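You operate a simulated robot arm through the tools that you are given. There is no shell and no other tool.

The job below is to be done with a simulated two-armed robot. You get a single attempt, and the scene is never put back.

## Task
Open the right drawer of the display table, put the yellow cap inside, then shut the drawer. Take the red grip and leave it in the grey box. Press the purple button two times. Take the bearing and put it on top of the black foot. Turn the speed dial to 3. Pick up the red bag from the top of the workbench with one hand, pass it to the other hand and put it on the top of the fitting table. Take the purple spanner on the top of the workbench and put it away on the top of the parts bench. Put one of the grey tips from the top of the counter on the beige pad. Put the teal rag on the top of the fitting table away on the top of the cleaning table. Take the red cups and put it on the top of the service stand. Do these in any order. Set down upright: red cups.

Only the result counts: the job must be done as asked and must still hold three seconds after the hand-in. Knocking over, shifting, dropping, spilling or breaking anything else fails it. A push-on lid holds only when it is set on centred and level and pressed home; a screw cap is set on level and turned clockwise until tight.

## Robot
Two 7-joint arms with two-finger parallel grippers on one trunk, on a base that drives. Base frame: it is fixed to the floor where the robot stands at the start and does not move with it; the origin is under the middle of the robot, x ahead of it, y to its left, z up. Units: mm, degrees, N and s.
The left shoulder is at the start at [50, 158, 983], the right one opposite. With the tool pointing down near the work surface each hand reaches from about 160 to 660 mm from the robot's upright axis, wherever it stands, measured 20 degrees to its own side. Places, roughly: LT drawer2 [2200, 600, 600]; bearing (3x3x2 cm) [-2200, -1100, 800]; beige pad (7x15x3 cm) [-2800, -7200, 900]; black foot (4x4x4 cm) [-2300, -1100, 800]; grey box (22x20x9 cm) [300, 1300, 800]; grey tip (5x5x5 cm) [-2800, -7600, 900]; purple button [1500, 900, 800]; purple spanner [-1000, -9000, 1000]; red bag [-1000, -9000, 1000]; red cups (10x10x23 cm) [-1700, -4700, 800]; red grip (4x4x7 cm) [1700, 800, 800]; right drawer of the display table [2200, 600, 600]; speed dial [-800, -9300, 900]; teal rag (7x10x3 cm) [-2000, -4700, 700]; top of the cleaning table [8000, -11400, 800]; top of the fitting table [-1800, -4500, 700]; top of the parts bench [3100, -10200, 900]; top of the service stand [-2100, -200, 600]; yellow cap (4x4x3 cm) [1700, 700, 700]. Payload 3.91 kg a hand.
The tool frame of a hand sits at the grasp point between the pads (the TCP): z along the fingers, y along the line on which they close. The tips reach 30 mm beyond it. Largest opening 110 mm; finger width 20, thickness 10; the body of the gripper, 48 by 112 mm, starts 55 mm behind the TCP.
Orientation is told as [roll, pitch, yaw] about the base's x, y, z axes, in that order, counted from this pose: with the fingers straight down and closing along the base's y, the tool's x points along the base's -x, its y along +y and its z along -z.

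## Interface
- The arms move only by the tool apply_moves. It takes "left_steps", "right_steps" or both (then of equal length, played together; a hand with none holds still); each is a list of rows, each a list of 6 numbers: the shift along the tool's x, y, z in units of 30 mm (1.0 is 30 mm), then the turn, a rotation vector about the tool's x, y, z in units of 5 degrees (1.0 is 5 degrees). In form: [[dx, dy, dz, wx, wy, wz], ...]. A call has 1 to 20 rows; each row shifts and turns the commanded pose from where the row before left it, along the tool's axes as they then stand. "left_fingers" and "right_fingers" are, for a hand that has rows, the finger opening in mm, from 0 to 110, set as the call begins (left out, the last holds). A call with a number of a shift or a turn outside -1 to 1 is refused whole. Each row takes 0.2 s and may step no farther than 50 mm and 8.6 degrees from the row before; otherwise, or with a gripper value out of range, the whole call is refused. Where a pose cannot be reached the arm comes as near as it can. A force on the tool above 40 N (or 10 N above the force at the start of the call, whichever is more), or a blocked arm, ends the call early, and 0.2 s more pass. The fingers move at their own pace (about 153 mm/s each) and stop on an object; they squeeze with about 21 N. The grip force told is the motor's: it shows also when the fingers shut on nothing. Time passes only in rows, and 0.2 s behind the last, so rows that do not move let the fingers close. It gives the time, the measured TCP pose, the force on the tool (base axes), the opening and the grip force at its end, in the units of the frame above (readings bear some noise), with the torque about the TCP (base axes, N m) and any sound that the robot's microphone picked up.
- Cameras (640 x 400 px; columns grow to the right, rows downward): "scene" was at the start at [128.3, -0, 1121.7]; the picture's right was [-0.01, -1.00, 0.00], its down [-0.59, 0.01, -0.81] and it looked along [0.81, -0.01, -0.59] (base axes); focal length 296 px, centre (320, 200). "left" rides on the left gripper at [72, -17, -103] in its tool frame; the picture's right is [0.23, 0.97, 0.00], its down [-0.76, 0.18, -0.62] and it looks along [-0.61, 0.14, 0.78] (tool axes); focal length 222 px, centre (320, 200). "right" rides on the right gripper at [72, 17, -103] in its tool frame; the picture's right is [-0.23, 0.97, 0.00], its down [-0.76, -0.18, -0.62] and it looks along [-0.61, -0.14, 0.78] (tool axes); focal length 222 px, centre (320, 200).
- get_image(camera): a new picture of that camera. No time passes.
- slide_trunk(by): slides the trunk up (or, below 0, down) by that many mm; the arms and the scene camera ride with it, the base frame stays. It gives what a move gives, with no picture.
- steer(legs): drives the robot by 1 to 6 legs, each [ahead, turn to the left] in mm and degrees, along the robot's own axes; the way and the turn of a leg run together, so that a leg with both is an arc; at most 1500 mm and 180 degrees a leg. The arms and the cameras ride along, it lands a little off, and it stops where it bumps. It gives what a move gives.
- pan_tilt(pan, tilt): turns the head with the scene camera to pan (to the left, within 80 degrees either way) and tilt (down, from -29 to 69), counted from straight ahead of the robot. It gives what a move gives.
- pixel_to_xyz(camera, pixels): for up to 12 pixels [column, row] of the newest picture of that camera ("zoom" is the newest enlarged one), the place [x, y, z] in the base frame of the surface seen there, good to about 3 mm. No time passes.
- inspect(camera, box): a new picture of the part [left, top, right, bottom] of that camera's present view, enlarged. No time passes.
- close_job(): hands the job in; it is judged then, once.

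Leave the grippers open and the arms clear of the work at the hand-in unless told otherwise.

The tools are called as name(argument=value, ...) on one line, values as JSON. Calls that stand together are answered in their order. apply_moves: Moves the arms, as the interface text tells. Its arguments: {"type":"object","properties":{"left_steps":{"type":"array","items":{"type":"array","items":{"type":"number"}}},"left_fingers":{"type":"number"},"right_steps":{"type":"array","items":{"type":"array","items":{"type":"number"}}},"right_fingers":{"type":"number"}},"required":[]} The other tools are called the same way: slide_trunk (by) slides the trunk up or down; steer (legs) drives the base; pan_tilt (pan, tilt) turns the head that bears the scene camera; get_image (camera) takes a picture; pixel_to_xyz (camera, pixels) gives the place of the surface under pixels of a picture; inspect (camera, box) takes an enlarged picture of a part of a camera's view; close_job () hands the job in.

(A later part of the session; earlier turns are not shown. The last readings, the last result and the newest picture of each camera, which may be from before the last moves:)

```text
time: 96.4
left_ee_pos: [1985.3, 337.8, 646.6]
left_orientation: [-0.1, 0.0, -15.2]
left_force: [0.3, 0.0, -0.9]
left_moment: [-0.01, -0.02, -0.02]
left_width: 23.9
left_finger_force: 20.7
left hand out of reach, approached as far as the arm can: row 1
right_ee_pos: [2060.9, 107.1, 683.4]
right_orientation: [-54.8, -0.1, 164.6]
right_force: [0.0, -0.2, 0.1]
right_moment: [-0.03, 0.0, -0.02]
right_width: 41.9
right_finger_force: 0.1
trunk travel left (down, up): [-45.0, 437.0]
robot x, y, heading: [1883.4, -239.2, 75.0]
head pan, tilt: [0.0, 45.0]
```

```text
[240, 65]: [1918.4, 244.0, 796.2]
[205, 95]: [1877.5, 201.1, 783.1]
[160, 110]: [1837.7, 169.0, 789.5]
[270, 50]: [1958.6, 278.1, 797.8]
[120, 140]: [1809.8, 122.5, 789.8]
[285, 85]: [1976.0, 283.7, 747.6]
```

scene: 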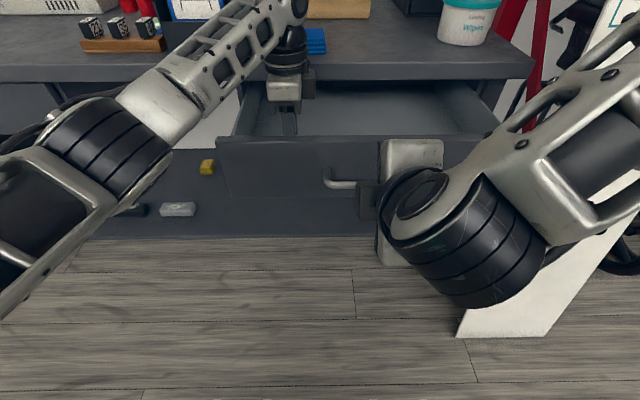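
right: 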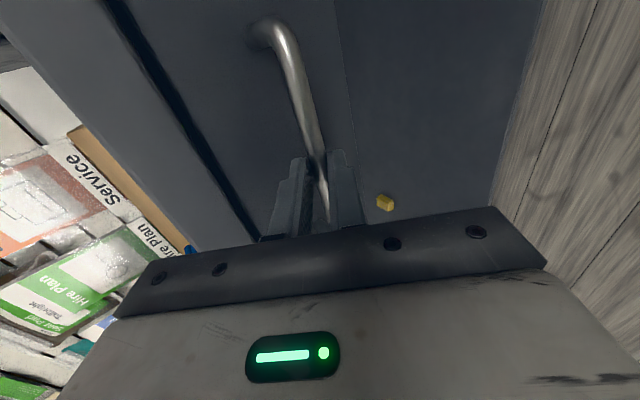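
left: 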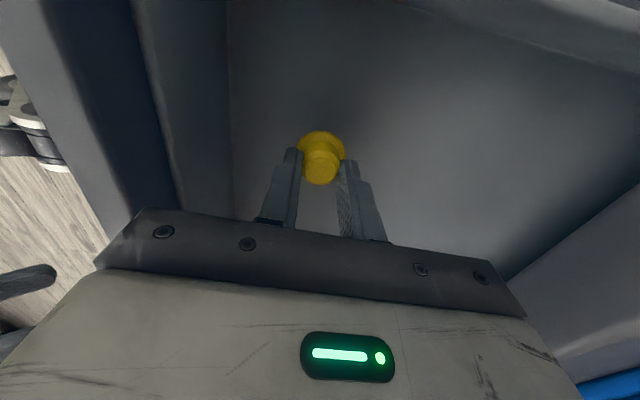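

The forearm is in front of the table, clear. I lower 32 mm more and release the cap just at the drawer floor.

apply_moves(left_steps=[[0, 0, 0.5, 0, 0, 0], [0, 0, 0.4, 0, 0, 0], [0, 0, 0.15, 0, 0, 0], [0, 0, 0, 0, 0, 0]])

apply_moves(left_steps=[[0, 0, 0, 0, 0, 0], [0, 0, 0, 0, 0, 0], [0, 0, 0, 0, 0, 0]], left_fingers=50)

get_image(camera="left")

```text
time: 97.4
left_ee_pos: [1986.3, 334.9, 616.5]
left_orientation: [0.1, 0.0, -15.2]
left_force: [-3.4, -0.3, 12.6]
left_moment: [0.01, 0.09, 0.02]
left_width: 23.9
left_finger_force: 21.1
right_ee_pos: [2060.6, 106.7, 684.1]
right_orientation: [-54.9, -0.1, 164.5]
right_force: [-0.3, -0.1, 0.2]
right_moment: [0.0, 0.03, -0.02]
right_width: 41.9
right_finger_force: 0.1
trunk travel left (down, up): [-45.0, 437.0]
robot x, y, heading: [1886.2, -240.6, 74.8]
head pan, tilt: [0.0, 45.0]
```

```text
time: 98.2
left_ee_pos: [1987.6, 335.1, 613.3]
left_orientation: [-0.2, 0.2, -15.2]
left_force: [-0.6, 0.4, 0.0]
left_moment: [-0.01, 0.0, 0.02]
left_width: 50.2
left_finger_force: 0.0
right_ee_pos: [2060.3, 107.3, 683.9]
right_orientation: [-55.0, -0.1, 164.5]
right_force: [2.1, 0.2, 0.5]
right_moment: [0.01, 0.01, 0.01]
right_width: 42.1
right_finger_force: 0.0
trunk travel left (down, up): [-45.0, 437.0]
robot x, y, heading: [1887.3, -236.7, 75.0]
head pan, tilt: [0.0, 45.0]
```

```text
taken
```

left: 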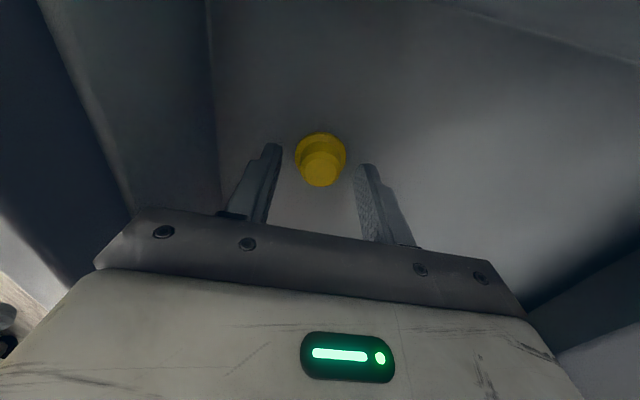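

The cap rests on the drawer floor. I raise the left hand and draw it back out.

apply_moves(left_steps=[[0, 0, -0.9, 0, 0, 0], [0, 0, -0.9, 0, 0, 0], [0, 0, -0.9, 0, 0, 0], [0, 0, -0.9, 0, 0, 0], [0, 0, -0.9, 0, 0, 0], [0.3, -1, -0.3, 0, 0, 0], [0.3, -1, -0.3, 0, 0, 0], [0.3, -1, -0.3, 0, 0, 0], [0.3, -1, 0, 0, 0, 0], [0.3, -1, 0, 0, 0, 0], [0.3, -1, 0, 0, 0, 0], [0.3, -1, 0, 0, 0, 0], [0.3, -1, 0, 0, 0, 0], [0.3, -1, 0, 0, 0, 0]])

get_image(camera="scene")

```text
time: 101.2
left_ee_pos: [1838.7, 95.6, 780.2]
left_orientation: [0.0, 0.0, -15.1]
left_force: [0.7, -0.9, 0.7]
left_moment: [-0.01, 0.02, 0.0]
left_width: 50.1
left_finger_force: 0.0
right_ee_pos: [2061.0, 108.4, 684.0]
right_orientation: [-54.9, -0.1, 164.5]
right_force: [0.2, -0.3, 0.6]
right_moment: [-0.03, 0.0, -0.01]
right_width: 42.2
right_finger_force: 0.1
trunk travel left (down, up): [-45.0, 437.0]
robot x, y, heading: [1887.1, -238.5, 74.9]
head pan, tilt: [0.0, 45.0]
```

```text
taken
```

scene: 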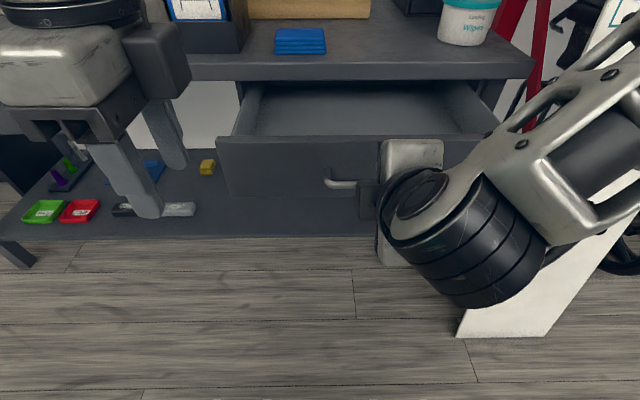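

Now I check the bar through the right camera before regripping it to push the drawer shut.

get_image(camera="right")

```text
taken
```

right: 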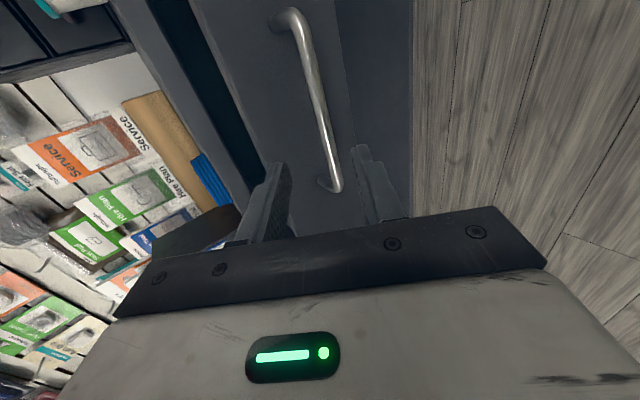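

pixel_to_xyz(camera="right", pixels=[[305, 50], [313, 80], [320, 110], [328, 140], [334, 165], [336, 185]])

```text
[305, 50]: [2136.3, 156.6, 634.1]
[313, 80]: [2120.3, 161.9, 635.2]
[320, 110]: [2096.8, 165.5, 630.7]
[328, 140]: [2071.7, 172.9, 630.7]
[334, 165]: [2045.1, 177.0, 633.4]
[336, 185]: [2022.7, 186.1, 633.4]
```

The bar is centred between the fingers, 88 mm ahead. I advance 67 mm and grip it.

apply_moves(right_steps=[[0, 0.1, 0.5, 0, 0, 0], [0, 0, 0.6, 0, 0, 0], [0, 0, 0.6, 0, 0, 0], [0, 0, 0.53, 0, 0, 0], [0, 0, 0, 0, 0, 0]])

apply_moves(right_steps=[[0, 0, 0, 0, 0, 0], [0, 0, 0, 0, 0, 0], [0, 0, 0, 0, 0, 0]], right_fingers=0)

```text
time: 102.4
left_ee_pos: [1838.2, 95.2, 779.1]
left_orientation: [-0.2, 0.0, -15.1]
left_force: [0.5, -0.7, -0.3]
left_moment: [0.02, 0.01, 0.0]
left_width: 50.2
left_finger_force: 0.1
right_ee_pos: [2073.6, 158.5, 642.7]
right_orientation: [-54.9, 0.0, 164.5]
right_force: [1.0, 1.0, 0.1]
right_moment: [-0.05, -0.01, 0.02]
right_width: 42.0
right_finger_force: 0.1
trunk travel left (down, up): [-45.0, 437.0]
robot x, y, heading: [1884.1, -237.3, 74.9]
head pan, tilt: [0.0, 45.0]
```

```text
time: 103.2
left_ee_pos: [1838.2, 95.9, 779.9]
left_orientation: [-0.2, 0.0, -15.2]
left_force: [-0.7, 0.4, -0.7]
left_moment: [-0.01, 0.02, 0.02]
left_width: 50.2
left_finger_force: 0.0
right_ee_pos: [2072.7, 157.6, 643.2]
right_orientation: [-54.7, 0.1, 164.4]
right_force: [0.1, -1.0, -4.0]
right_moment: [-0.25, -0.7, 0.66]
right_width: 11.6
right_finger_force: 45.0
trunk travel left (down, up): [-45.0, 437.0]
robot x, y, heading: [1885.3, -241.1, 75.0]
head pan, tilt: [0.0, 45.0]
```

Gripped. I push the drawer forward 195 mm, then finish slowly.

apply_moves(right_steps=[[0, -0.575, 0.818, 0, 0, 0], [0, -0.575, 0.818, 0, 0, 0], [0, -0.575, 0.818, 0, 0, 0], [0, -0.575, 0.818, 0, 0, 0], [0, -0.575, 0.818, 0, 0, 0], [0, -0.575, 0.818, 0, 0, 0], [0, -0.287, 0.409, 0, 0, 0]])

apply_moves(right_steps=[[0, -0.115, 0.164, 0, 0, 0], [0, -0.115, 0.164, 0, 0, 0], [0, -0.115, 0.164, 0, 0, 0], [0, 0, 0, 0, 0, 0]])

get_image(camera="scene")

```text
time: 104.8
left_ee_pos: [1836.7, 94.9, 779.2]
left_orientation: [-0.1, -0.1, -15.1]
left_force: [-0.1, -0.4, 0.9]
left_moment: [-0.01, 0.03, 0.01]
left_width: 50.1
left_finger_force: 0.0
right_ee_pos: [2121.3, 345.6, 642.6]
right_orientation: [-54.7, -0.2, 165.1]
right_force: [-26.1, 5.0, -0.7]
right_moment: [-0.21, -0.83, 0.33]
right_width: 11.6
right_finger_force: 44.9
trunk travel left (down, up): [-45.0, 437.0]
robot x, y, heading: [1883.2, -240.9, 75.2]
head pan, tilt: [0.0, 45.0]
```

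```text
time: 105.8
left_ee_pos: [1837.1, 95.1, 779.9]
left_orientation: [0.1, -0.1, -15.1]
left_force: [0.4, 0.7, -0.5]
left_moment: [0.0, 0.01, 0.0]
left_width: 49.8
left_finger_force: 0.2
right_ee_pos: [2124.8, 359.5, 642.6]
right_orientation: [-54.7, -0.3, 165.3]
right_force: [-25.7, -14.3, 3.9]
right_moment: [-0.3, -0.36, 0.89]
right_width: 11.5
right_finger_force: 45.0
trunk travel left (down, up): [-45.0, 437.0]
robot x, y, heading: [1882.6, -246.6, 74.9]
head pan, tilt: [0.0, 45.0]
```

```text
taken
```

scene: 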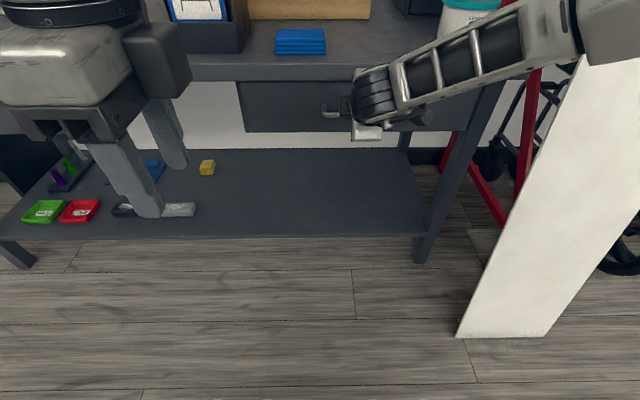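

The drawer face is nearly home. I push a few mm more and relieve the sideways load.

apply_moves(right_steps=[[-0.1, -0.06, 0.08, 0, 0, 0], [-0.1, -0.06, 0.08, 0, 0, 0], [0, -0.06, 0.08, 0, 0, 0], [0, 0, 0, 0, 0, 0]])

```text
time: 106.3
left_ee_pos: [1839.0, 93.7, 781.0]
left_orientation: [0.0, 0.0, -15.3]
left_force: [-0.2, 0.2, 0.1]
left_moment: [0.0, 0.0, 0.01]
left_width: 50.1
left_finger_force: 0.0
right_ee_pos: [2127.1, 362.9, 639.8]
right_orientation: [-54.4, 0.1, 164.9]
right_force: [-1.7, -13.6, 9.3]
right_moment: [-0.22, -0.95, 0.1]
right_width: 11.6
right_finger_force: 45.2
trunk travel left (down, up): [-45.0, 437.0]
robot x, y, heading: [1886.1, -238.0, 74.8]
head pan, tilt: [0.0, 45.0]
stopped in row 2 (right hand): the force on the tool passed its limit at 49 N (the readings are from after the stop); the commanded pose is now the measured one
```

The drawer is home against its stop (49 N; position matches the start). I open the fingers and back off along their axis.

apply_moves(right_steps=[[0, 0, 0, 0, 0, 0], [0, 0, 0, 0, 0, 0]], right_fingers=42)

apply_moves(right_steps=[[0, 0, -0.5, 0, 0, 0], [0, 0, -0.8, 0, 0, 0], [0, 0, -0.8, 0, 0, 0], [0, 0, -1, 0, 0, 0], [0, 0, -1, 0, 0, 0], [0, 0, -1, 0, 0, 0]])

get_image(camera="scene")

get_image(camera="right")

```text
time: 106.9
left_ee_pos: [1839.1, 96.1, 779.5]
left_orientation: [-0.2, 0.0, -15.3]
left_force: [0.5, -0.2, 0.3]
left_moment: [0.01, -0.02, -0.03]
left_width: 49.9
left_finger_force: 0.1
right_ee_pos: [2126.4, 363.4, 639.3]
right_orientation: [-54.3, -0.1, 164.8]
right_force: [-0.1, 0.3, -0.2]
right_moment: [0.01, -0.02, 0.02]
right_width: 42.1
right_finger_force: 0.2
trunk travel left (down, up): [-45.0, 437.0]
robot x, y, heading: [1885.7, -235.2, 74.9]
head pan, tilt: [0.0, 45.0]
```

```text
time: 108.3
left_ee_pos: [1838.5, 95.7, 779.6]
left_orientation: [-0.1, 0.0, -15.3]
left_force: [-0.4, 0.4, -0.2]
left_moment: [0.01, 0.0, -0.02]
left_width: 50.1
left_finger_force: 0.1
right_ee_pos: [2095.0, 244.3, 727.8]
right_orientation: [-54.3, 0.0, 164.7]
right_force: [1.1, 0.0, 0.3]
right_moment: [0.02, 0.03, -0.04]
right_width: 41.9
right_finger_force: 0.1
trunk travel left (down, up): [-45.0, 437.0]
robot x, y, heading: [1885.4, -244.7, 74.9]
head pan, tilt: [0.0, 45.0]
```

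```text
taken
```

scene: 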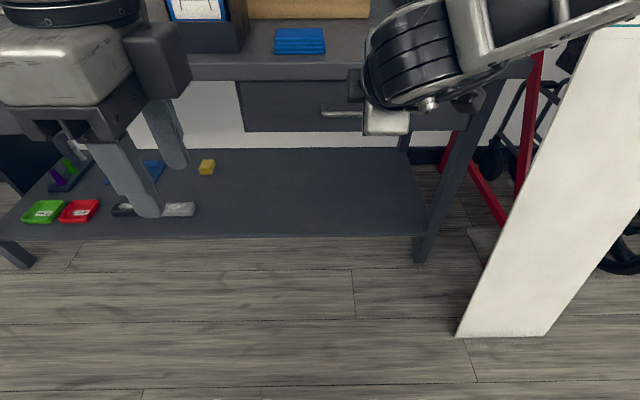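

```text
taken
```

right: 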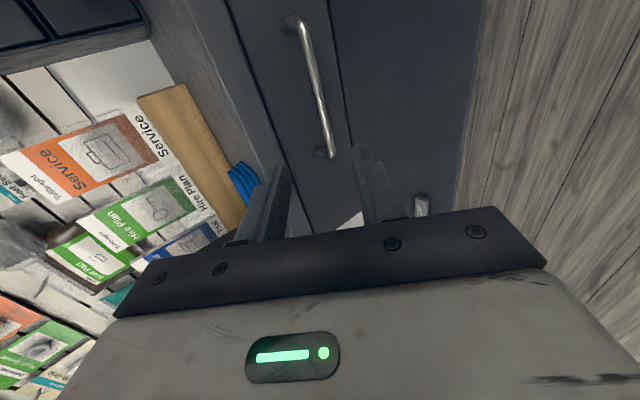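

The drawer is shut with the bar free. I turn the right hand to point straight down again and draw it back.

apply_moves(right_steps=[[0, 0.4, -0.5, -1, 0, 0], [0, 0.4, -0.5, -1, 0, 0], [0, 0.4, -0.5, -1, 0, 0], [0, 0.4, -0.5, -1, 0, 0], [0, 0, 0, -1, 0, 0], [0, 0, 0, -1, 0, 0], [0, 0, 0, -1, 0, 0], [0, 0, 0, -1, 0, 0], [0, 0, 0, -1, 0, 0], [0, 0, 0, -1, 0, 0], [0, 0, 0, -0.86, 0, 0]])

slide_trunk(by=180)

get_image(camera="scene")

```text
time: 110.7
left_ee_pos: [1838.6, 95.4, 779.2]
left_orientation: [-0.1, 0.1, -15.3]
left_force: [-0.7, -0.2, 0.2]
left_moment: [0.03, -0.02, -0.01]
left_width: 50.0
left_finger_force: 0.0
right_ee_pos: [2079.1, 189.8, 730.9]
right_orientation: [-39.3, -0.1, 164.8]
right_force: [-0.1, -0.4, -0.7]
right_moment: [0.03, 0.01, -0.01]
right_width: 41.8
right_finger_force: 0.1
right hand out of reach, approached as far as the arm can: row 4, 5, 6, 7, 8, 9, 10, 11
trunk travel left (down, up): [-45.0, 437.0]
robot x, y, heading: [1887.4, -243.3, 74.8]
head pan, tilt: [0.0, 45.0]
```

```text
time: 112.7
left_ee_pos: [1838.7, 96.3, 959.0]
left_orientation: [-0.1, 0.0, -15.2]
left_force: [0.0, -1.5, 0.1]
left_moment: [-0.01, 0.0, 0.0]
left_width: 50.0
left_finger_force: 0.0
right_ee_pos: [2079.3, 187.9, 911.0]
right_orientation: [-39.2, 0.0, 164.7]
right_force: [-0.2, -0.7, -0.7]
right_moment: [-0.03, 0.01, -0.03]
right_width: 41.8
right_finger_force: 0.0
trunk travel left (down, up): [-225.0, 257.0]
robot x, y, heading: [1885.8, -239.3, 75.4]
head pan, tilt: [0.0, 45.0]
```

```text
taken
```

scene: 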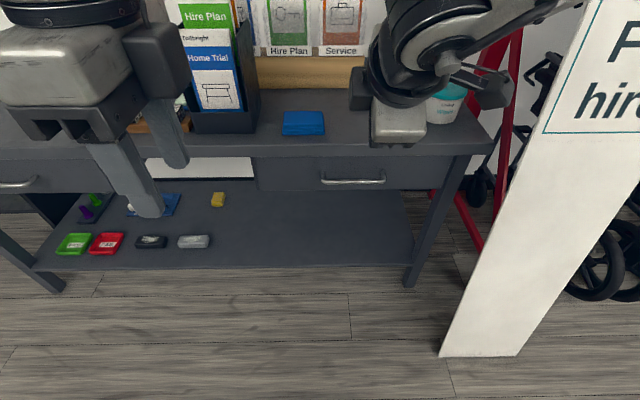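

The drawer is clearly shut. The right wrist is at a limit, so I unroll it the way it came and then point it down.

apply_moves(right_steps=[[0, 0, 0, 0, 0, 1], [0, 0, 0, 0, 0, 1], [0, 0, 0, 0, 0, 1], [0, 0, 0, 0, 0, 1], [0, 0, 0, 0, 0, 1], [0, 0, 0, 0, 0, 1], [0, 0, 0, 0, 0, 1], [0, 0, 0, 0, 0, 1], [0, 0, 0, 0, 0, 1], [0, 0, 0, 0, 0, 1], [0, 0, 0, 0, 0, 1], [0, 0, 0, 0, 0, 1], [0, 0, 0, 0, 0, 1], [0, 0, 0, 0, 0, 1], [0, 0, 0, 0, 0, 1], [0, 0, 0, 0, 0, 1], [0, 0, 0, 0, 0, 1], [0, 0, 0, 0, 0, 1]])

apply_moves(right_steps=[[0, 0, 0, 0, 1, 0], [0, 0, 0, 0, 1, 0], [0, 0, 0, 0, 1, 0], [0, 0, 0, 0, 1, 0], [0, 0, 0, 0, 1, 0], [0, 0, 0, 0, 1, 0], [0, 0, 0, 0, 1, 0], [0, 0, 0, 0, 0.86, 0]])

```text
time: 116.5
left_ee_pos: [1838.7, 94.6, 959.2]
left_orientation: [-0.2, 0.0, -15.3]
left_force: [0.4, 0.0, 0.1]
left_moment: [0.0, -0.01, 0.02]
left_width: 50.3
left_finger_force: 0.0
right_ee_pos: [2079.4, 188.7, 911.3]
right_orientation: [0.2, -39.3, 74.5]
right_force: [0.7, -0.3, -1.3]
right_moment: [-0.02, 0.02, -0.02]
right_width: 42.0
right_finger_force: 0.1
trunk travel left (down, up): [-225.0, 257.0]
robot x, y, heading: [1886.9, -237.2, 74.8]
head pan, tilt: [0.0, 45.0]
```

```text
time: 118.3
left_ee_pos: [1838.8, 95.8, 960.3]
left_orientation: [-0.3, 0.1, -15.3]
left_force: [0.0, 0.7, -0.7]
left_moment: [-0.01, 0.01, 0.0]
left_width: 49.9
left_finger_force: 0.0
right_ee_pos: [2078.7, 189.7, 911.8]
right_orientation: [0.1, 0.1, 74.7]
right_force: [0.2, 0.0, 0.2]
right_moment: [-0.02, -0.01, -0.03]
right_width: 41.9
right_finger_force: 0.1
trunk travel left (down, up): [-225.0, 257.0]
robot x, y, heading: [1884.6, -241.5, 74.9]
head pan, tilt: [0.0, 45.0]
```

Right hand is level. I retract it back and up, then drive back to the left part of the table for the red grip.

apply_moves(right_steps=[[0.9, 0, -1, 0, 0, 0], [0.9, 0, -1, 0, 0, 0], [0.9, 0, -1, 0, 0, 0], [0.9, 0, -1, 0, 0, 0], [0.9, 0, -1, 0, 0, 0], [0.9, 0, -1, 0, 0, 0]])

steer(legs=[[0, 90], [475, 0], [0, -90], [370, 0]])

get_image(camera="scene")

```text
time: 119.7
left_ee_pos: [1838.2, 96.1, 958.8]
left_orientation: [-0.1, 0.0, -15.3]
left_force: [-0.2, 0.1, 0.4]
left_moment: [-0.03, -0.02, -0.04]
left_width: 50.1
left_finger_force: 0.0
right_ee_pos: [2037.5, 33.9, 1089.8]
right_orientation: [0.0, 0.1, 74.3]
right_force: [11.1, 20.7, -5.9]
right_moment: [-1.62, 1.06, 0.26]
right_width: 41.8
right_finger_force: 0.1
trunk travel left (down, up): [-225.0, 257.0]
robot x, y, heading: [1886.0, -238.5, 75.0]
head pan, tilt: [0.0, 45.0]
```

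```text
time: 132.2
left_ee_pos: [1457.1, 564.6, 959.4]
left_orientation: [-0.2, 0.0, -13.2]
left_force: [-0.6, -0.9, -0.3]
left_moment: [-0.01, -0.01, 0.02]
left_width: 50.0
left_finger_force: 0.1
right_ee_pos: [1658.1, 509.4, 1090.1]
right_orientation: [0.1, 0.0, 76.6]
right_force: [2.1, 11.2, -11.4]
right_moment: [-0.19, -0.13, -0.16]
right_width: 41.8
right_finger_force: 0.0
trunk travel left (down, up): [-225.0, 257.0]
robot x, y, heading: [1519.7, 229.1, 77.0]
head pan, tilt: [0.0, 45.0]
```

```text
taken
```

scene: 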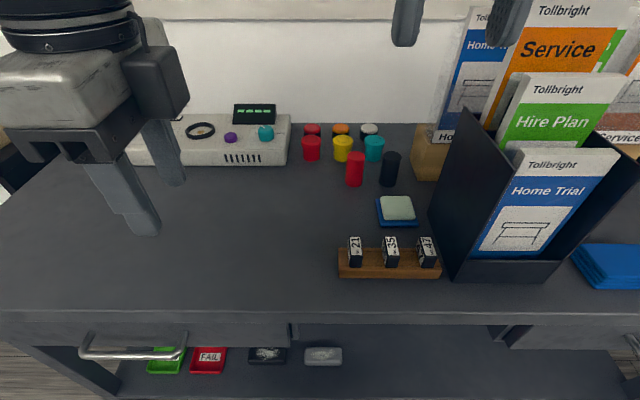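

The right hand is pressing lightly against the robot's own body (it's close to the head). I move it to the right to clear.

apply_moves(right_steps=[[0, -0.9, 0, 0, 0, 0], [0, -0.9, 0, 0, 0, 0], [0, -0.9, 0, 0, 0, 0], [0, -0.9, 0, 0, 0, 0]])

steer(legs=[[25, -2]])

get_image(camera="scene")

```text
time: 133.2
left_ee_pos: [1459.3, 564.9, 960.9]
left_orientation: [0.0, 0.0, -13.3]
left_force: [0.4, 0.4, 0.7]
left_moment: [0.0, -0.03, -0.01]
left_width: 50.0
left_finger_force: 0.0
right_ee_pos: [1766.5, 485.1, 1088.6]
right_orientation: [0.1, 0.0, 76.5]
right_force: [0.0, 0.1, -0.2]
right_moment: [0.01, 0.02, 0.0]
right_width: 41.7
right_finger_force: 0.1
trunk travel left (down, up): [-225.0, 257.0]
robot x, y, heading: [1513.1, 229.2, 76.9]
head pan, tilt: [0.0, 45.0]
```

```text
time: 134.0
left_ee_pos: [1475.0, 591.0, 960.0]
left_orientation: [0.0, 0.0, -15.2]
left_force: [0.4, -0.1, -0.5]
left_moment: [0.02, 0.02, 0.02]
left_width: 50.1
left_finger_force: 0.1
right_ee_pos: [1779.4, 502.6, 1089.0]
right_orientation: [0.1, -0.1, 74.6]
right_force: [0.1, -0.6, 0.0]
right_moment: [0.01, 0.0, -0.06]
right_width: 42.0
right_finger_force: 0.0
trunk travel left (down, up): [-225.0, 257.0]
robot x, y, heading: [1524.8, 250.3, 75.0]
head pan, tilt: [0.0, 45.0]
```

```text
taken
```

scene: 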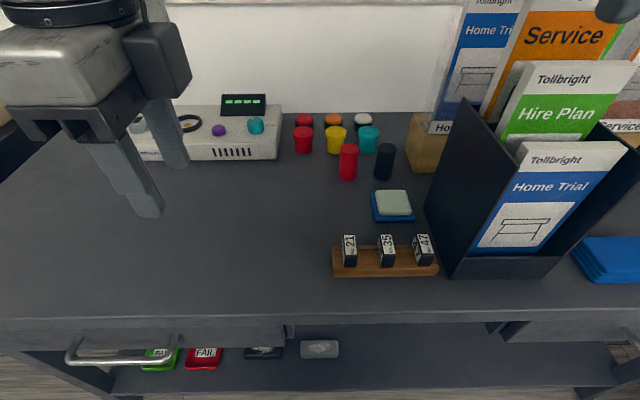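

inspect(camera="scene", box=[270, 90, 430, 220])

pixel_to_xyz(camera="scene", pixels=[[349, 147], [342, 148], [356, 148], [349, 143], [349, 155], [348, 178], [335, 133], [385, 148], [304, 132]])

```text
3.08 times, centred on (350, 155) of scene
```

zoom: 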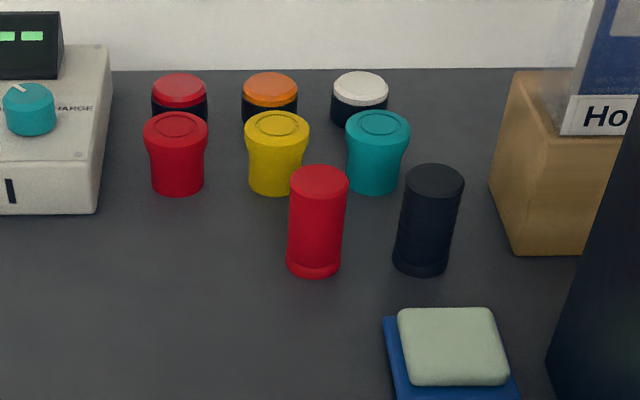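

```text
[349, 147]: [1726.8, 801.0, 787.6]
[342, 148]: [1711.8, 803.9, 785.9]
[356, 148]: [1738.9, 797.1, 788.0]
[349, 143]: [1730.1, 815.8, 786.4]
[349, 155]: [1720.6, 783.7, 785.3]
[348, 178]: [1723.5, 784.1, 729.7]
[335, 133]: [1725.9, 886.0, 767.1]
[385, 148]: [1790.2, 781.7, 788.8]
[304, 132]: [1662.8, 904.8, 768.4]
```

The red grip's centre is about (1726, 802), top at 788. I bring the left hand over it, closing front-to-back.

apply_moves(left_steps=[[-0.626, 0.896, 0, 0, 0, 0], [-0.626, 0.896, 0, 0, 0, 0], [-0.626, 0.896, 0, 0, 0, 0], [-0.626, 0.896, 0, 0, 0, 0], [-0.626, 0.896, 0, 0, 0, 0], [-0.626, 0.896, 0, 0, 0, 0], [-0.626, 0.896, 0, 0, 0, 0], [-0.626, 0.896, 0, 0, 0, 0], [-0.626, 0.896, 0, 0, 0, 0], [-0.626, 0.896, 0, 0, 0, 0], [0, 0, 0, 0, 0, 0]], left_fingers=64)

get_image(camera="left")

```text
time: 136.4
left_ee_pos: [1700.3, 776.6, 958.9]
left_orientation: [0.0, 0.0, -15.2]
left_force: [0.0, 0.4, -0.7]
left_moment: [-0.02, -0.02, -0.02]
left_width: 64.0
left_finger_force: 0.0
left hand out of reach, approached as far as the arm can: row 9, 10
right_ee_pos: [1780.6, 501.9, 1088.8]
right_orientation: [0.1, 0.0, 74.5]
right_force: [-0.8, 0.2, -0.2]
right_moment: [0.0, 0.0, -0.02]
right_width: 41.9
right_finger_force: 0.0
trunk travel left (down, up): [-225.0, 257.0]
robot x, y, heading: [1522.8, 258.8, 74.9]
head pan, tilt: [0.0, 45.0]
```

```text
taken
```

left: 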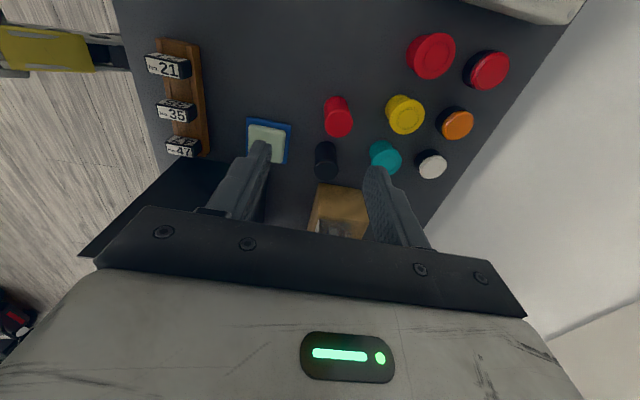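

At this height it's just out of reach. I lower 100 mm first (tips stay above the grips), then move the remaining 18/31 mm.

apply_moves(left_steps=[[0, 0, 0.85, 0, 0, 0], [0, 0, 0.85, 0, 0, 0], [0, 0, 0.85, 0, 0, 0], [0, 0, 0.75, 0, 0, 0], [-0.3, 0.52, 0, 0, 0, 0], [-0.3, 0.52, 0, 0, 0, 0], [0, 0, 0, 0, 0, 0]])

get_image(camera="left")

```text
time: 138.0
left_ee_pos: [1712.9, 790.9, 857.0]
left_orientation: [0.0, 0.1, -15.4]
left_force: [-0.5, 0.5, -0.2]
left_moment: [0.04, -0.01, -0.05]
left_width: 64.1
left_finger_force: 0.1
left hand out of reach, approached as far as the arm can: row 6
right_ee_pos: [1780.1, 501.8, 1088.4]
right_orientation: [0.1, 0.0, 74.6]
right_force: [0.8, 0.1, 0.8]
right_moment: [-0.01, 0.03, 0.01]
right_width: 41.9
right_finger_force: 0.0
trunk travel left (down, up): [-225.0, 257.0]
robot x, y, heading: [1524.1, 255.1, 74.8]
head pan, tilt: [0.0, 45.0]
```

```text
taken
```

left: 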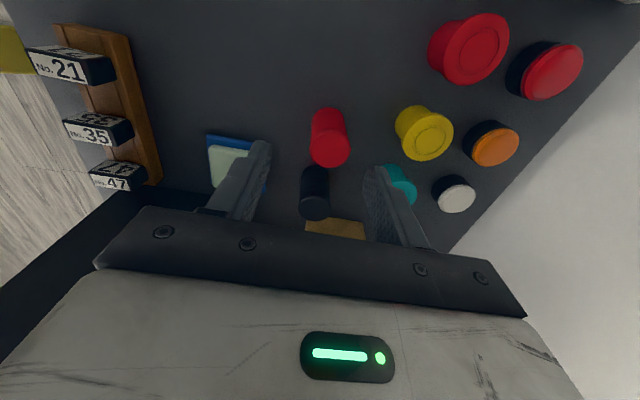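

I need about 17 mm more. I nudge the base forward 14 mm (still ~15 mm short of where it touched before).

steer(legs=[[14, 0]])

pixel_to_xyz(camera="left", pixels=[[330, 150], [316, 130], [346, 140], [330, 112], [424, 130]])

```text
time: 138.7
left_ee_pos: [1717.5, 804.8, 857.5]
left_orientation: [-0.2, 0.0, -15.3]
left_force: [0.2, 0.0, 0.5]
left_moment: [-0.01, 0.0, 0.03]
left_width: 63.9
left_finger_force: 0.1
right_ee_pos: [1783.5, 515.2, 1089.9]
right_orientation: [0.1, 0.0, 74.6]
right_force: [-0.4, -0.1, 0.3]
right_moment: [-0.03, 0.01, 0.05]
right_width: 42.0
right_finger_force: 0.1
trunk travel left (down, up): [-225.0, 257.0]
robot x, y, heading: [1529.5, 269.4, 74.9]
head pan, tilt: [0.0, 45.0]
```

```text
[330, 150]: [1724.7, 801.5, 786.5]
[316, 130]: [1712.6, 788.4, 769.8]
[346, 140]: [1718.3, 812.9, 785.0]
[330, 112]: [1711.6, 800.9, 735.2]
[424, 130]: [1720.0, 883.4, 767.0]
```

The hand is at (1717, 805); the grip's centre is (1725, 802). I shift 8 mm right and go down to grip height.

apply_moves(left_steps=[[-0.28, 0, 0.3, 0, 0, 0], [0, 0, 0.6, 0, 0, 0], [0, 0, 0.4, 0, 0, 0], [0, 0, 0, 0, 0, 0]])

get_image(camera="left")

```text
time: 139.7
left_ee_pos: [1725.3, 802.5, 819.1]
left_orientation: [-0.1, 0.0, -15.4]
left_force: [-0.3, -0.1, 0.1]
left_moment: [0.0, -0.05, 0.0]
left_width: 64.1
left_finger_force: 0.1
right_ee_pos: [1783.5, 515.0, 1089.6]
right_orientation: [0.1, 0.0, 74.6]
right_force: [0.7, 0.3, 0.2]
right_moment: [-0.03, -0.02, 0.04]
right_width: 41.9
right_finger_force: 0.0
trunk travel left (down, up): [-225.0, 257.0]
robot x, y, heading: [1525.3, 271.2, 75.2]
head pan, tilt: [0.0, 45.0]
```

```text
taken
```

left: 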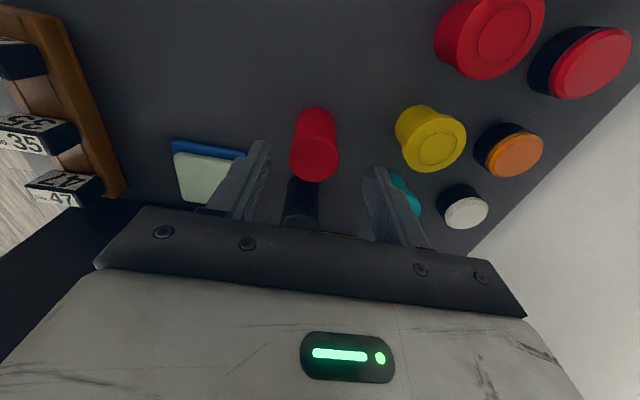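

Well centred. I lower 54 mm and close.

apply_moves(left_steps=[[0, 0, 0.6, 0, 0, 0], [0, 0, 0.6, 0, 0, 0], [0, 0, 0.6, 0, 0, 0], [0, 0, 0, 0, 0, 0]])

apply_moves(left_steps=[[0, 0, 0, 0, 0, 0], [0, 0, 0, 0, 0, 0], [0, 0, 0, 0, 0, 0]], left_fingers=15)

get_image(camera="left")

```text
time: 140.7
left_ee_pos: [1725.8, 802.4, 765.5]
left_orientation: [-0.1, 0.1, -15.3]
left_force: [0.0, -0.1, 0.5]
left_moment: [0.01, -0.02, 0.01]
left_width: 64.1
left_finger_force: 0.0
right_ee_pos: [1784.6, 514.6, 1089.9]
right_orientation: [0.1, 0.0, 74.6]
right_force: [-0.1, 0.4, 0.0]
right_moment: [0.0, -0.01, 0.0]
right_width: 42.2
right_finger_force: 0.1
trunk travel left (down, up): [-225.0, 257.0]
robot x, y, heading: [1526.5, 270.2, 75.2]
head pan, tilt: [0.0, 45.0]
```

```text
time: 141.5
left_ee_pos: [1725.3, 802.2, 764.8]
left_orientation: [-0.1, 0.0, -15.3]
left_force: [0.0, 0.3, -0.2]
left_moment: [0.01, 0.01, 0.0]
left_width: 34.6
left_finger_force: 21.0
right_ee_pos: [1783.4, 514.1, 1090.7]
right_orientation: [0.1, -0.1, 74.6]
right_force: [0.2, -0.5, -0.5]
right_moment: [-0.02, 0.02, -0.01]
right_width: 42.0
right_finger_force: 0.1
trunk travel left (down, up): [-225.0, 257.0]
robot x, y, heading: [1528.1, 270.3, 75.0]
head pan, tilt: [0.0, 45.0]
```

```text
taken
```

left: 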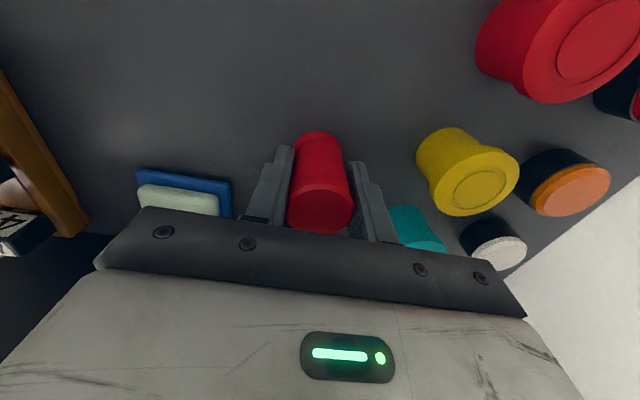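

Gripped at 34.6 mm. I lift it, then draw it back over the table's free area.

apply_moves(left_steps=[[0, 0, -0.5, 0, 0, 0], [0, 0, -0.7, 0, 0, 0], [0, 0, -0.7, 0, 0, 0], [0, 0, -0.7, 0, 0, 0], [0, 0, -0.6, 0, 0, 0], [0.4, -0.8, -0.4, 0, 0, 0], [0.4, -0.8, -0.4, 0, 0, 0], [0.4, -0.8, -0.4, 0, 0, 0], [0.4, -0.8, -0.4, 0, 0, 0], [0.4, -0.9, -0.2, 0, 0, 0], [0.4, -0.9, -0.2, 0, 0, 0], [0.4, -0.9, 0, 0, 0, 0], [0.4, -0.9, 0, 0, 0, 0]])

get_image(camera="scene")

get_image(camera="left")

```text
time: 144.3
left_ee_pos: [1576.4, 627.6, 919.9]
left_orientation: [0.1, 0.1, -15.3]
left_force: [-0.7, 0.6, -0.3]
left_moment: [-0.01, 0.02, -0.01]
left_width: 34.5
left_finger_force: 20.6
left hand out of reach, approached as far as the arm can: row 5
right_ee_pos: [1784.1, 514.2, 1090.2]
right_orientation: [0.1, 0.0, 74.7]
right_force: [0.1, 0.3, 1.2]
right_moment: [0.02, 0.01, 0.01]
right_width: 41.8
right_finger_force: 0.0
trunk travel left (down, up): [-225.0, 257.0]
robot x, y, heading: [1527.5, 272.9, 75.0]
head pan, tilt: [0.0, 45.0]
```

```text
taken
```

scene: 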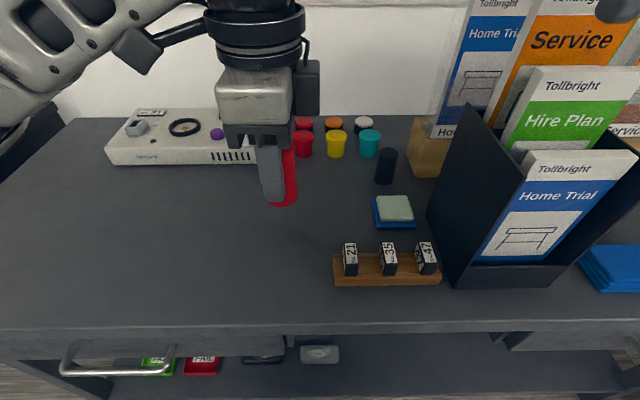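

```text
taken
```

left: 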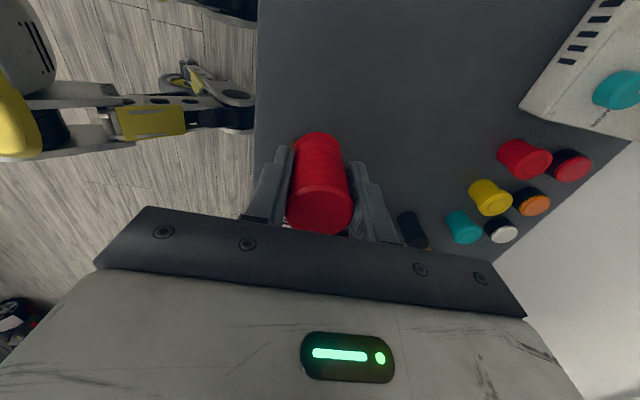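

The red grip is in the left hand. I back off, turn left, and drive toward the grey box's bench, stopping to look.

steer(legs=[[-350, 0], [0, 78], [1100, 0], [0, -60]])

pan_tilt(pan=0, tilt=36)

get_image(camera="scene")

```text
time: 157.9
left_ee_pos: [394.6, 784.0, 921.7]
left_orientation: [-0.1, 0.0, 1.7]
left_force: [-0.8, 0.0, -0.8]
left_moment: [0.01, 0.03, -0.01]
left_width: 34.2
left_finger_force: 21.3
right_ee_pos: [625.5, 736.5, 1090.1]
right_orientation: [0.1, 0.0, 91.8]
right_force: [-0.1, -0.4, 0.5]
right_moment: [-0.01, -0.01, -0.04]
right_width: 42.1
right_finger_force: 0.1
trunk travel left (down, up): [-225.0, 257.0]
robot x, y, heading: [453.3, 428.1, 92.0]
head pan, tilt: [0.0, 45.0]
```

```text
time: 158.6
left_ee_pos: [394.4, 783.5, 920.8]
left_orientation: [-0.1, 0.0, 1.7]
left_force: [0.0, 0.1, -0.3]
left_moment: [0.02, 0.0, 0.0]
left_width: 34.4
left_finger_force: 21.1
right_ee_pos: [624.9, 735.3, 1090.2]
right_orientation: [0.0, 0.0, 91.7]
right_force: [0.4, -0.8, -0.8]
right_moment: [0.0, 0.0, -0.01]
right_width: 42.0
right_finger_force: 0.0
trunk travel left (down, up): [-225.0, 257.0]
robot x, y, heading: [451.6, 427.2, 92.3]
head pan, tilt: [0.0, 36.0]
```

```text
taken
```

scene: 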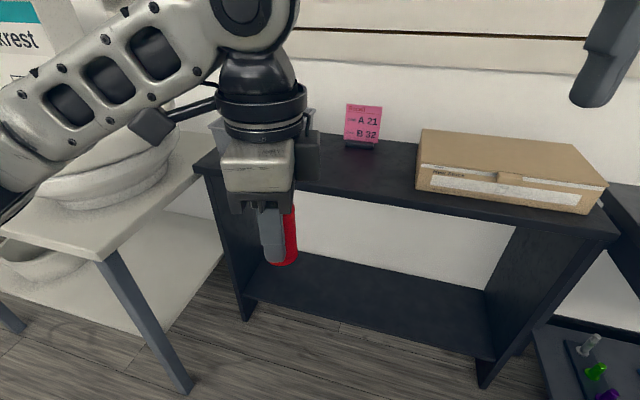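

The left hand hides the box. I'll measure the bench edge and the white table at left.

pixel_to_xyz(camera="scene", pixels=[[215, 120], [310, 120], [400, 208], [205, 175], [600, 225], [240, 315], [180, 385], [100, 255], [195, 175], [350, 170], [310, 150], [485, 380]])

```text
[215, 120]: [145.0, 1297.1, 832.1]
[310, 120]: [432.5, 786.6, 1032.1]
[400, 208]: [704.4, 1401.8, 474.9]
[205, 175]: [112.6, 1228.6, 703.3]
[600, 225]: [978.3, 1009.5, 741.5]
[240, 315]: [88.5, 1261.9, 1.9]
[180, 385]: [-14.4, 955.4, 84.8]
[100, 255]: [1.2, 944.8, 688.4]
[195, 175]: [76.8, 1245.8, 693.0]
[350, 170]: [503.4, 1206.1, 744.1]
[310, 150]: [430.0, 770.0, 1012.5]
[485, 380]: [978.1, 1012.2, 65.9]
```

apply_moves(left_steps=[[-1, -0.3, 0, 0, 0, 0], [-1, -0.3, 0, 0, 0, 0], [-1, -0.3, 0, 0, 0, 0], [-1, -0.3, 0, 0, 0, 0]])

pan_tilt(pan=15, tilt=36)

get_image(camera="scene")

```text
time: 159.6
left_ee_pos: [513.2, 753.1, 920.1]
left_orientation: [-0.1, -0.1, 2.0]
left_force: [-0.4, -0.6, 0.0]
left_moment: [-0.02, -0.02, -0.04]
left_width: 34.2
left_finger_force: 21.3
right_ee_pos: [625.2, 736.9, 1089.4]
right_orientation: [0.1, 0.0, 91.8]
right_force: [-0.6, -0.7, 0.7]
right_moment: [0.01, 0.0, 0.02]
right_width: 41.9
right_finger_force: 0.1
trunk travel left (down, up): [-225.0, 257.0]
robot x, y, heading: [451.8, 426.0, 92.4]
head pan, tilt: [0.0, 36.0]
```

```text
time: 160.3
left_ee_pos: [512.5, 753.8, 920.4]
left_orientation: [-0.1, 0.0, 1.9]
left_force: [-0.1, -0.3, -0.3]
left_moment: [-0.03, 0.0, -0.04]
left_width: 34.4
left_finger_force: 21.1
right_ee_pos: [624.6, 736.6, 1089.1]
right_orientation: [0.0, 0.0, 91.8]
right_force: [0.0, 0.0, -0.2]
right_moment: [-0.05, 0.01, 0.01]
right_width: 41.8
right_finger_force: 0.0
trunk travel left (down, up): [-225.0, 257.0]
robot x, y, heading: [451.0, 426.8, 91.9]
head pan, tilt: [15.0, 36.0]
```

```text
taken
```

scene: 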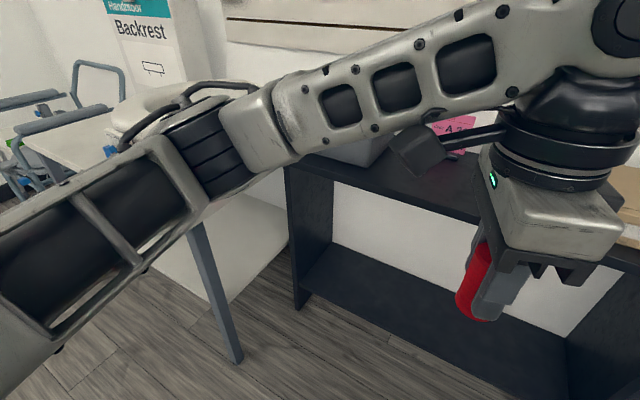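

The arm hides the box now, but I have enough measurements: the box centre is about (263, 1327), rim ~825, bench top 744. I'll drive to about (373, 811) facing the bench squarely (heading 75°), clear of the white table on the left.

steer(legs=[[0, 9.5], [380, 0], [0, -26.5]])

get_image(camera="left")

get_image(camera="scene")

```text
time: 164.8
left_ee_pos: [526.8, 1098.2, 920.9]
left_orientation: [-0.1, 0.0, -15.0]
left_force: [-0.2, -0.9, -0.3]
left_moment: [-0.01, -0.03, 0.0]
left_width: 34.6
left_finger_force: 20.7
right_ee_pos: [629.9, 1048.6, 1089.7]
right_orientation: [0.1, 0.1, 75.0]
right_force: [0.5, 0.3, -1.0]
right_moment: [-0.02, 0.02, -0.01]
right_width: 42.2
right_finger_force: 0.1
trunk travel left (down, up): [-225.0, 257.0]
robot x, y, heading: [371.9, 799.4, 75.3]
head pan, tilt: [15.0, 36.0]
```

```text
taken
```

left: 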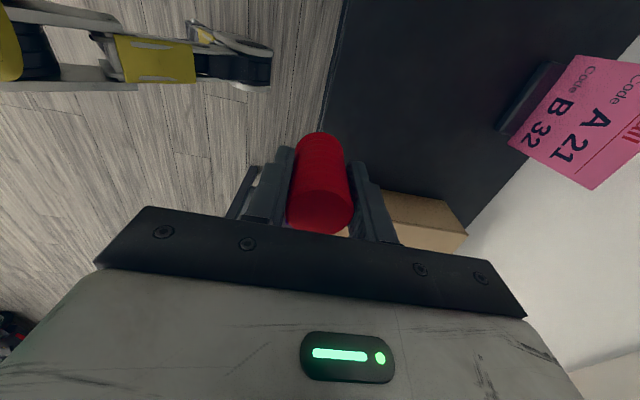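

```text
taken
```

scene: 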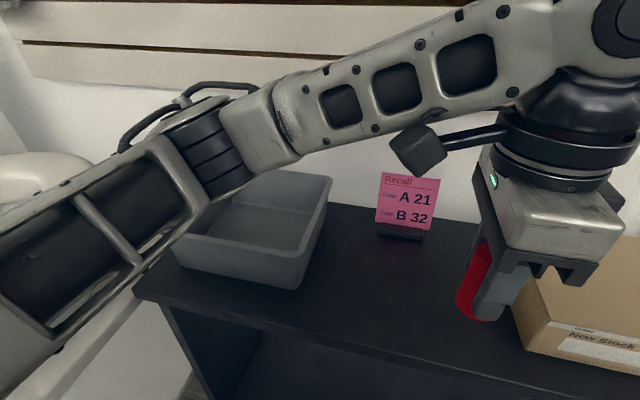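

The grey box is visible now at about (250,240). I measure its rim and floor.

pixel_to_xyz(camera="scene", pixels=[[331, 180], [298, 255], [180, 240], [270, 228], [250, 225], [300, 185], [290, 288], [235, 262], [265, 210], [395, 180], [405, 232]])

```text
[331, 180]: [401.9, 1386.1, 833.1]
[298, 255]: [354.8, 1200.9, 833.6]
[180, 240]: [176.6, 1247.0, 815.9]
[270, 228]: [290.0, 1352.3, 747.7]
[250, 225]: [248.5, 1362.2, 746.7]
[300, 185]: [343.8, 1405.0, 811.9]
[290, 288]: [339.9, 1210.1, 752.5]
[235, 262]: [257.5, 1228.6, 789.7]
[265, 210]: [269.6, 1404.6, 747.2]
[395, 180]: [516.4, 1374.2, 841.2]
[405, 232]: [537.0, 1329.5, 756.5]
```

The box: centre about (272, 1322), rim 834, floor 747. I carry the grip over its centre at height 921 (grip bottom at 877).

apply_moves(left_steps=[[0.92, 0.455, 0, 0, 0, 0], [0.92, 0.455, 0, 0, 0, 0], [0.92, 0.455, 0, 0, 0, 0], [0.92, 0.455, 0, 0, 0, 0], [0.92, 0.455, 0, 0, 0, 0], [0.92, 0.455, 0, 0, 0, 0], [0.92, 0.455, 0, 0, 0, 0], [0.92, 0.455, 0, 0, 0, 0], [0.92, 0.455, 0, 0, 0, 0], [0.92, 0.455, 0, 0, 0, 0], [0.92, 0.455, 0, 0, 0, 0], [0, 0, 0, 0, 0, 0]])

get_image(camera="left")

get_image(camera="scene")

```text
time: 167.4
left_ee_pos: [272.4, 1319.5, 918.6]
left_orientation: [-0.1, -0.1, -15.0]
left_force: [-0.7, -0.1, -1.2]
left_moment: [0.03, -0.03, 0.03]
left_width: 34.5
left_finger_force: 20.8
right_ee_pos: [630.0, 1048.5, 1090.0]
right_orientation: [0.0, 0.0, 74.9]
right_force: [0.4, -0.2, -0.4]
right_moment: [-0.03, -0.02, -0.02]
right_width: 42.1
right_finger_force: 0.1
trunk travel left (down, up): [-225.0, 257.0]
robot x, y, heading: [373.4, 803.4, 75.5]
head pan, tilt: [15.0, 36.0]
```

```text
taken
```

left: 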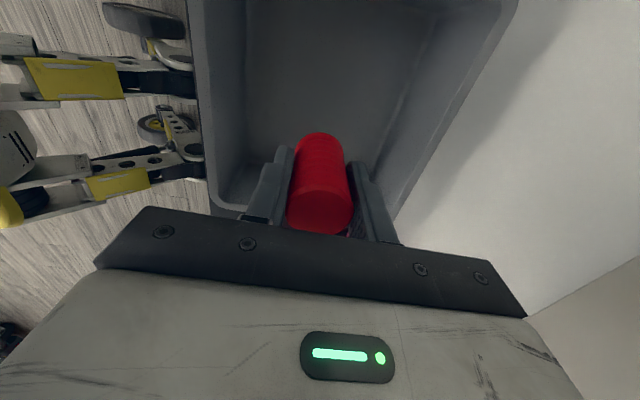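

```text
taken
```

scene: 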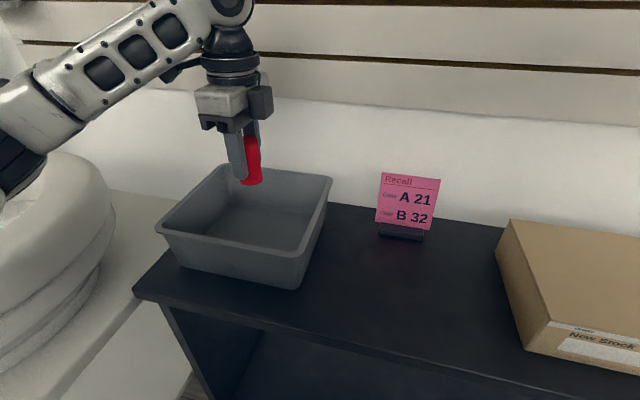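

The grip hangs over the middle of the box. I lower it 122 mm, then feel for the floor.

apply_moves(left_steps=[[0, 0, 0.8, 0, 0, 0], [0, 0, 0.8, 0, 0, 0], [0, 0, 0.8, 0, 0, 0], [0, 0, 0.8, 0, 0, 0], [0, 0, 0.7, 0, 0, 0], [0, 0, 0.2, 0, 0, 0], [0, 0, 0, 0, 0, 0]])

get_image(camera="scene")

```text
time: 169.2
left_ee_pos: [277.1, 1331.3, 842.8]
left_orientation: [5.5, 1.1, -14.1]
left_force: [0.6, 0.0, -0.7]
left_moment: [-0.03, -0.05, -0.02]
left_width: 34.2
left_finger_force: 20.8
right_ee_pos: [639.8, 1038.9, 1089.0]
right_orientation: [0.8, -0.4, 74.9]
right_force: [0.9, 0.3, -0.3]
right_moment: [0.0, 0.02, 0.0]
right_width: 42.0
right_finger_force: 0.1
trunk travel left (down, up): [-225.0, 257.0]
robot x, y, heading: [375.0, 802.5, 75.2]
head pan, tilt: [15.0, 36.0]
stopped in row 7 (left hand): the arm was blocked; the commanded pose is now the measured one
```

```text
taken
```

scene: 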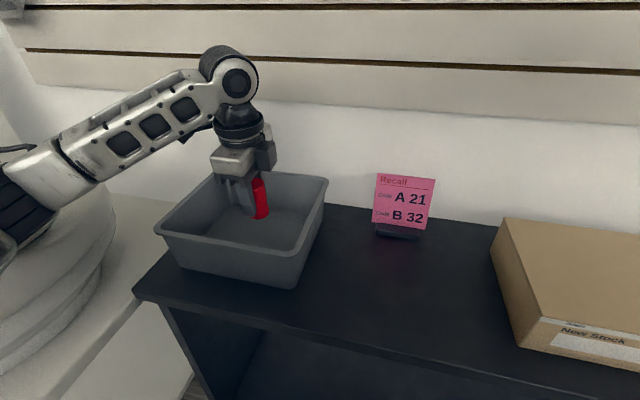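

The forearm is blocked — probably by the white cushions/rolls at the left. I raise the hand straight away and look.

apply_moves(left_steps=[[0, 0, -0.7, 0, 0, 0], [0, 0, -0.7, 0, 0, 0], [0, 0, -0.7, 0, 0, 0], [0, 0, -0.6, 0, 0, 0]])

pan_tilt(pan=40, tilt=30)

get_image(camera="scene")

```text
time: 170.2
left_ee_pos: [270.4, 1327.6, 906.2]
left_orientation: [3.7, 0.1, -14.5]
left_force: [0.1, -0.3, -1.0]
left_moment: [0.01, 0.03, -0.03]
left_width: 34.2
left_finger_force: 21.0
right_ee_pos: [629.4, 1049.6, 1088.6]
right_orientation: [0.2, 0.0, 75.0]
right_force: [0.7, 0.2, 0.5]
right_moment: [-0.02, -0.02, 0.01]
right_width: 41.9
right_finger_force: 0.1
trunk travel left (down, up): [-225.0, 257.0]
robot x, y, heading: [375.5, 798.4, 75.3]
head pan, tilt: [15.0, 36.0]
```

```text
time: 171.1
left_ee_pos: [270.6, 1327.3, 908.4]
left_orientation: [3.9, 0.3, -14.4]
left_force: [-0.3, 0.6, 0.0]
left_moment: [0.02, -0.02, -0.02]
left_width: 34.4
left_finger_force: 20.6
right_ee_pos: [629.6, 1049.0, 1089.5]
right_orientation: [0.0, 0.0, 74.9]
right_force: [-0.5, 0.0, -0.6]
right_moment: [-0.03, 0.01, 0.0]
right_width: 42.2
right_finger_force: 0.0
trunk travel left (down, up): [-225.0, 257.0]
robot x, y, heading: [372.1, 806.1, 75.4]
head pan, tilt: [40.0, 30.0]
```

```text
taken
```

scene: 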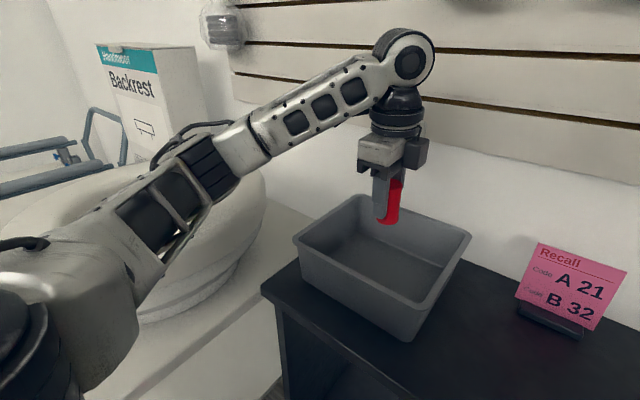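

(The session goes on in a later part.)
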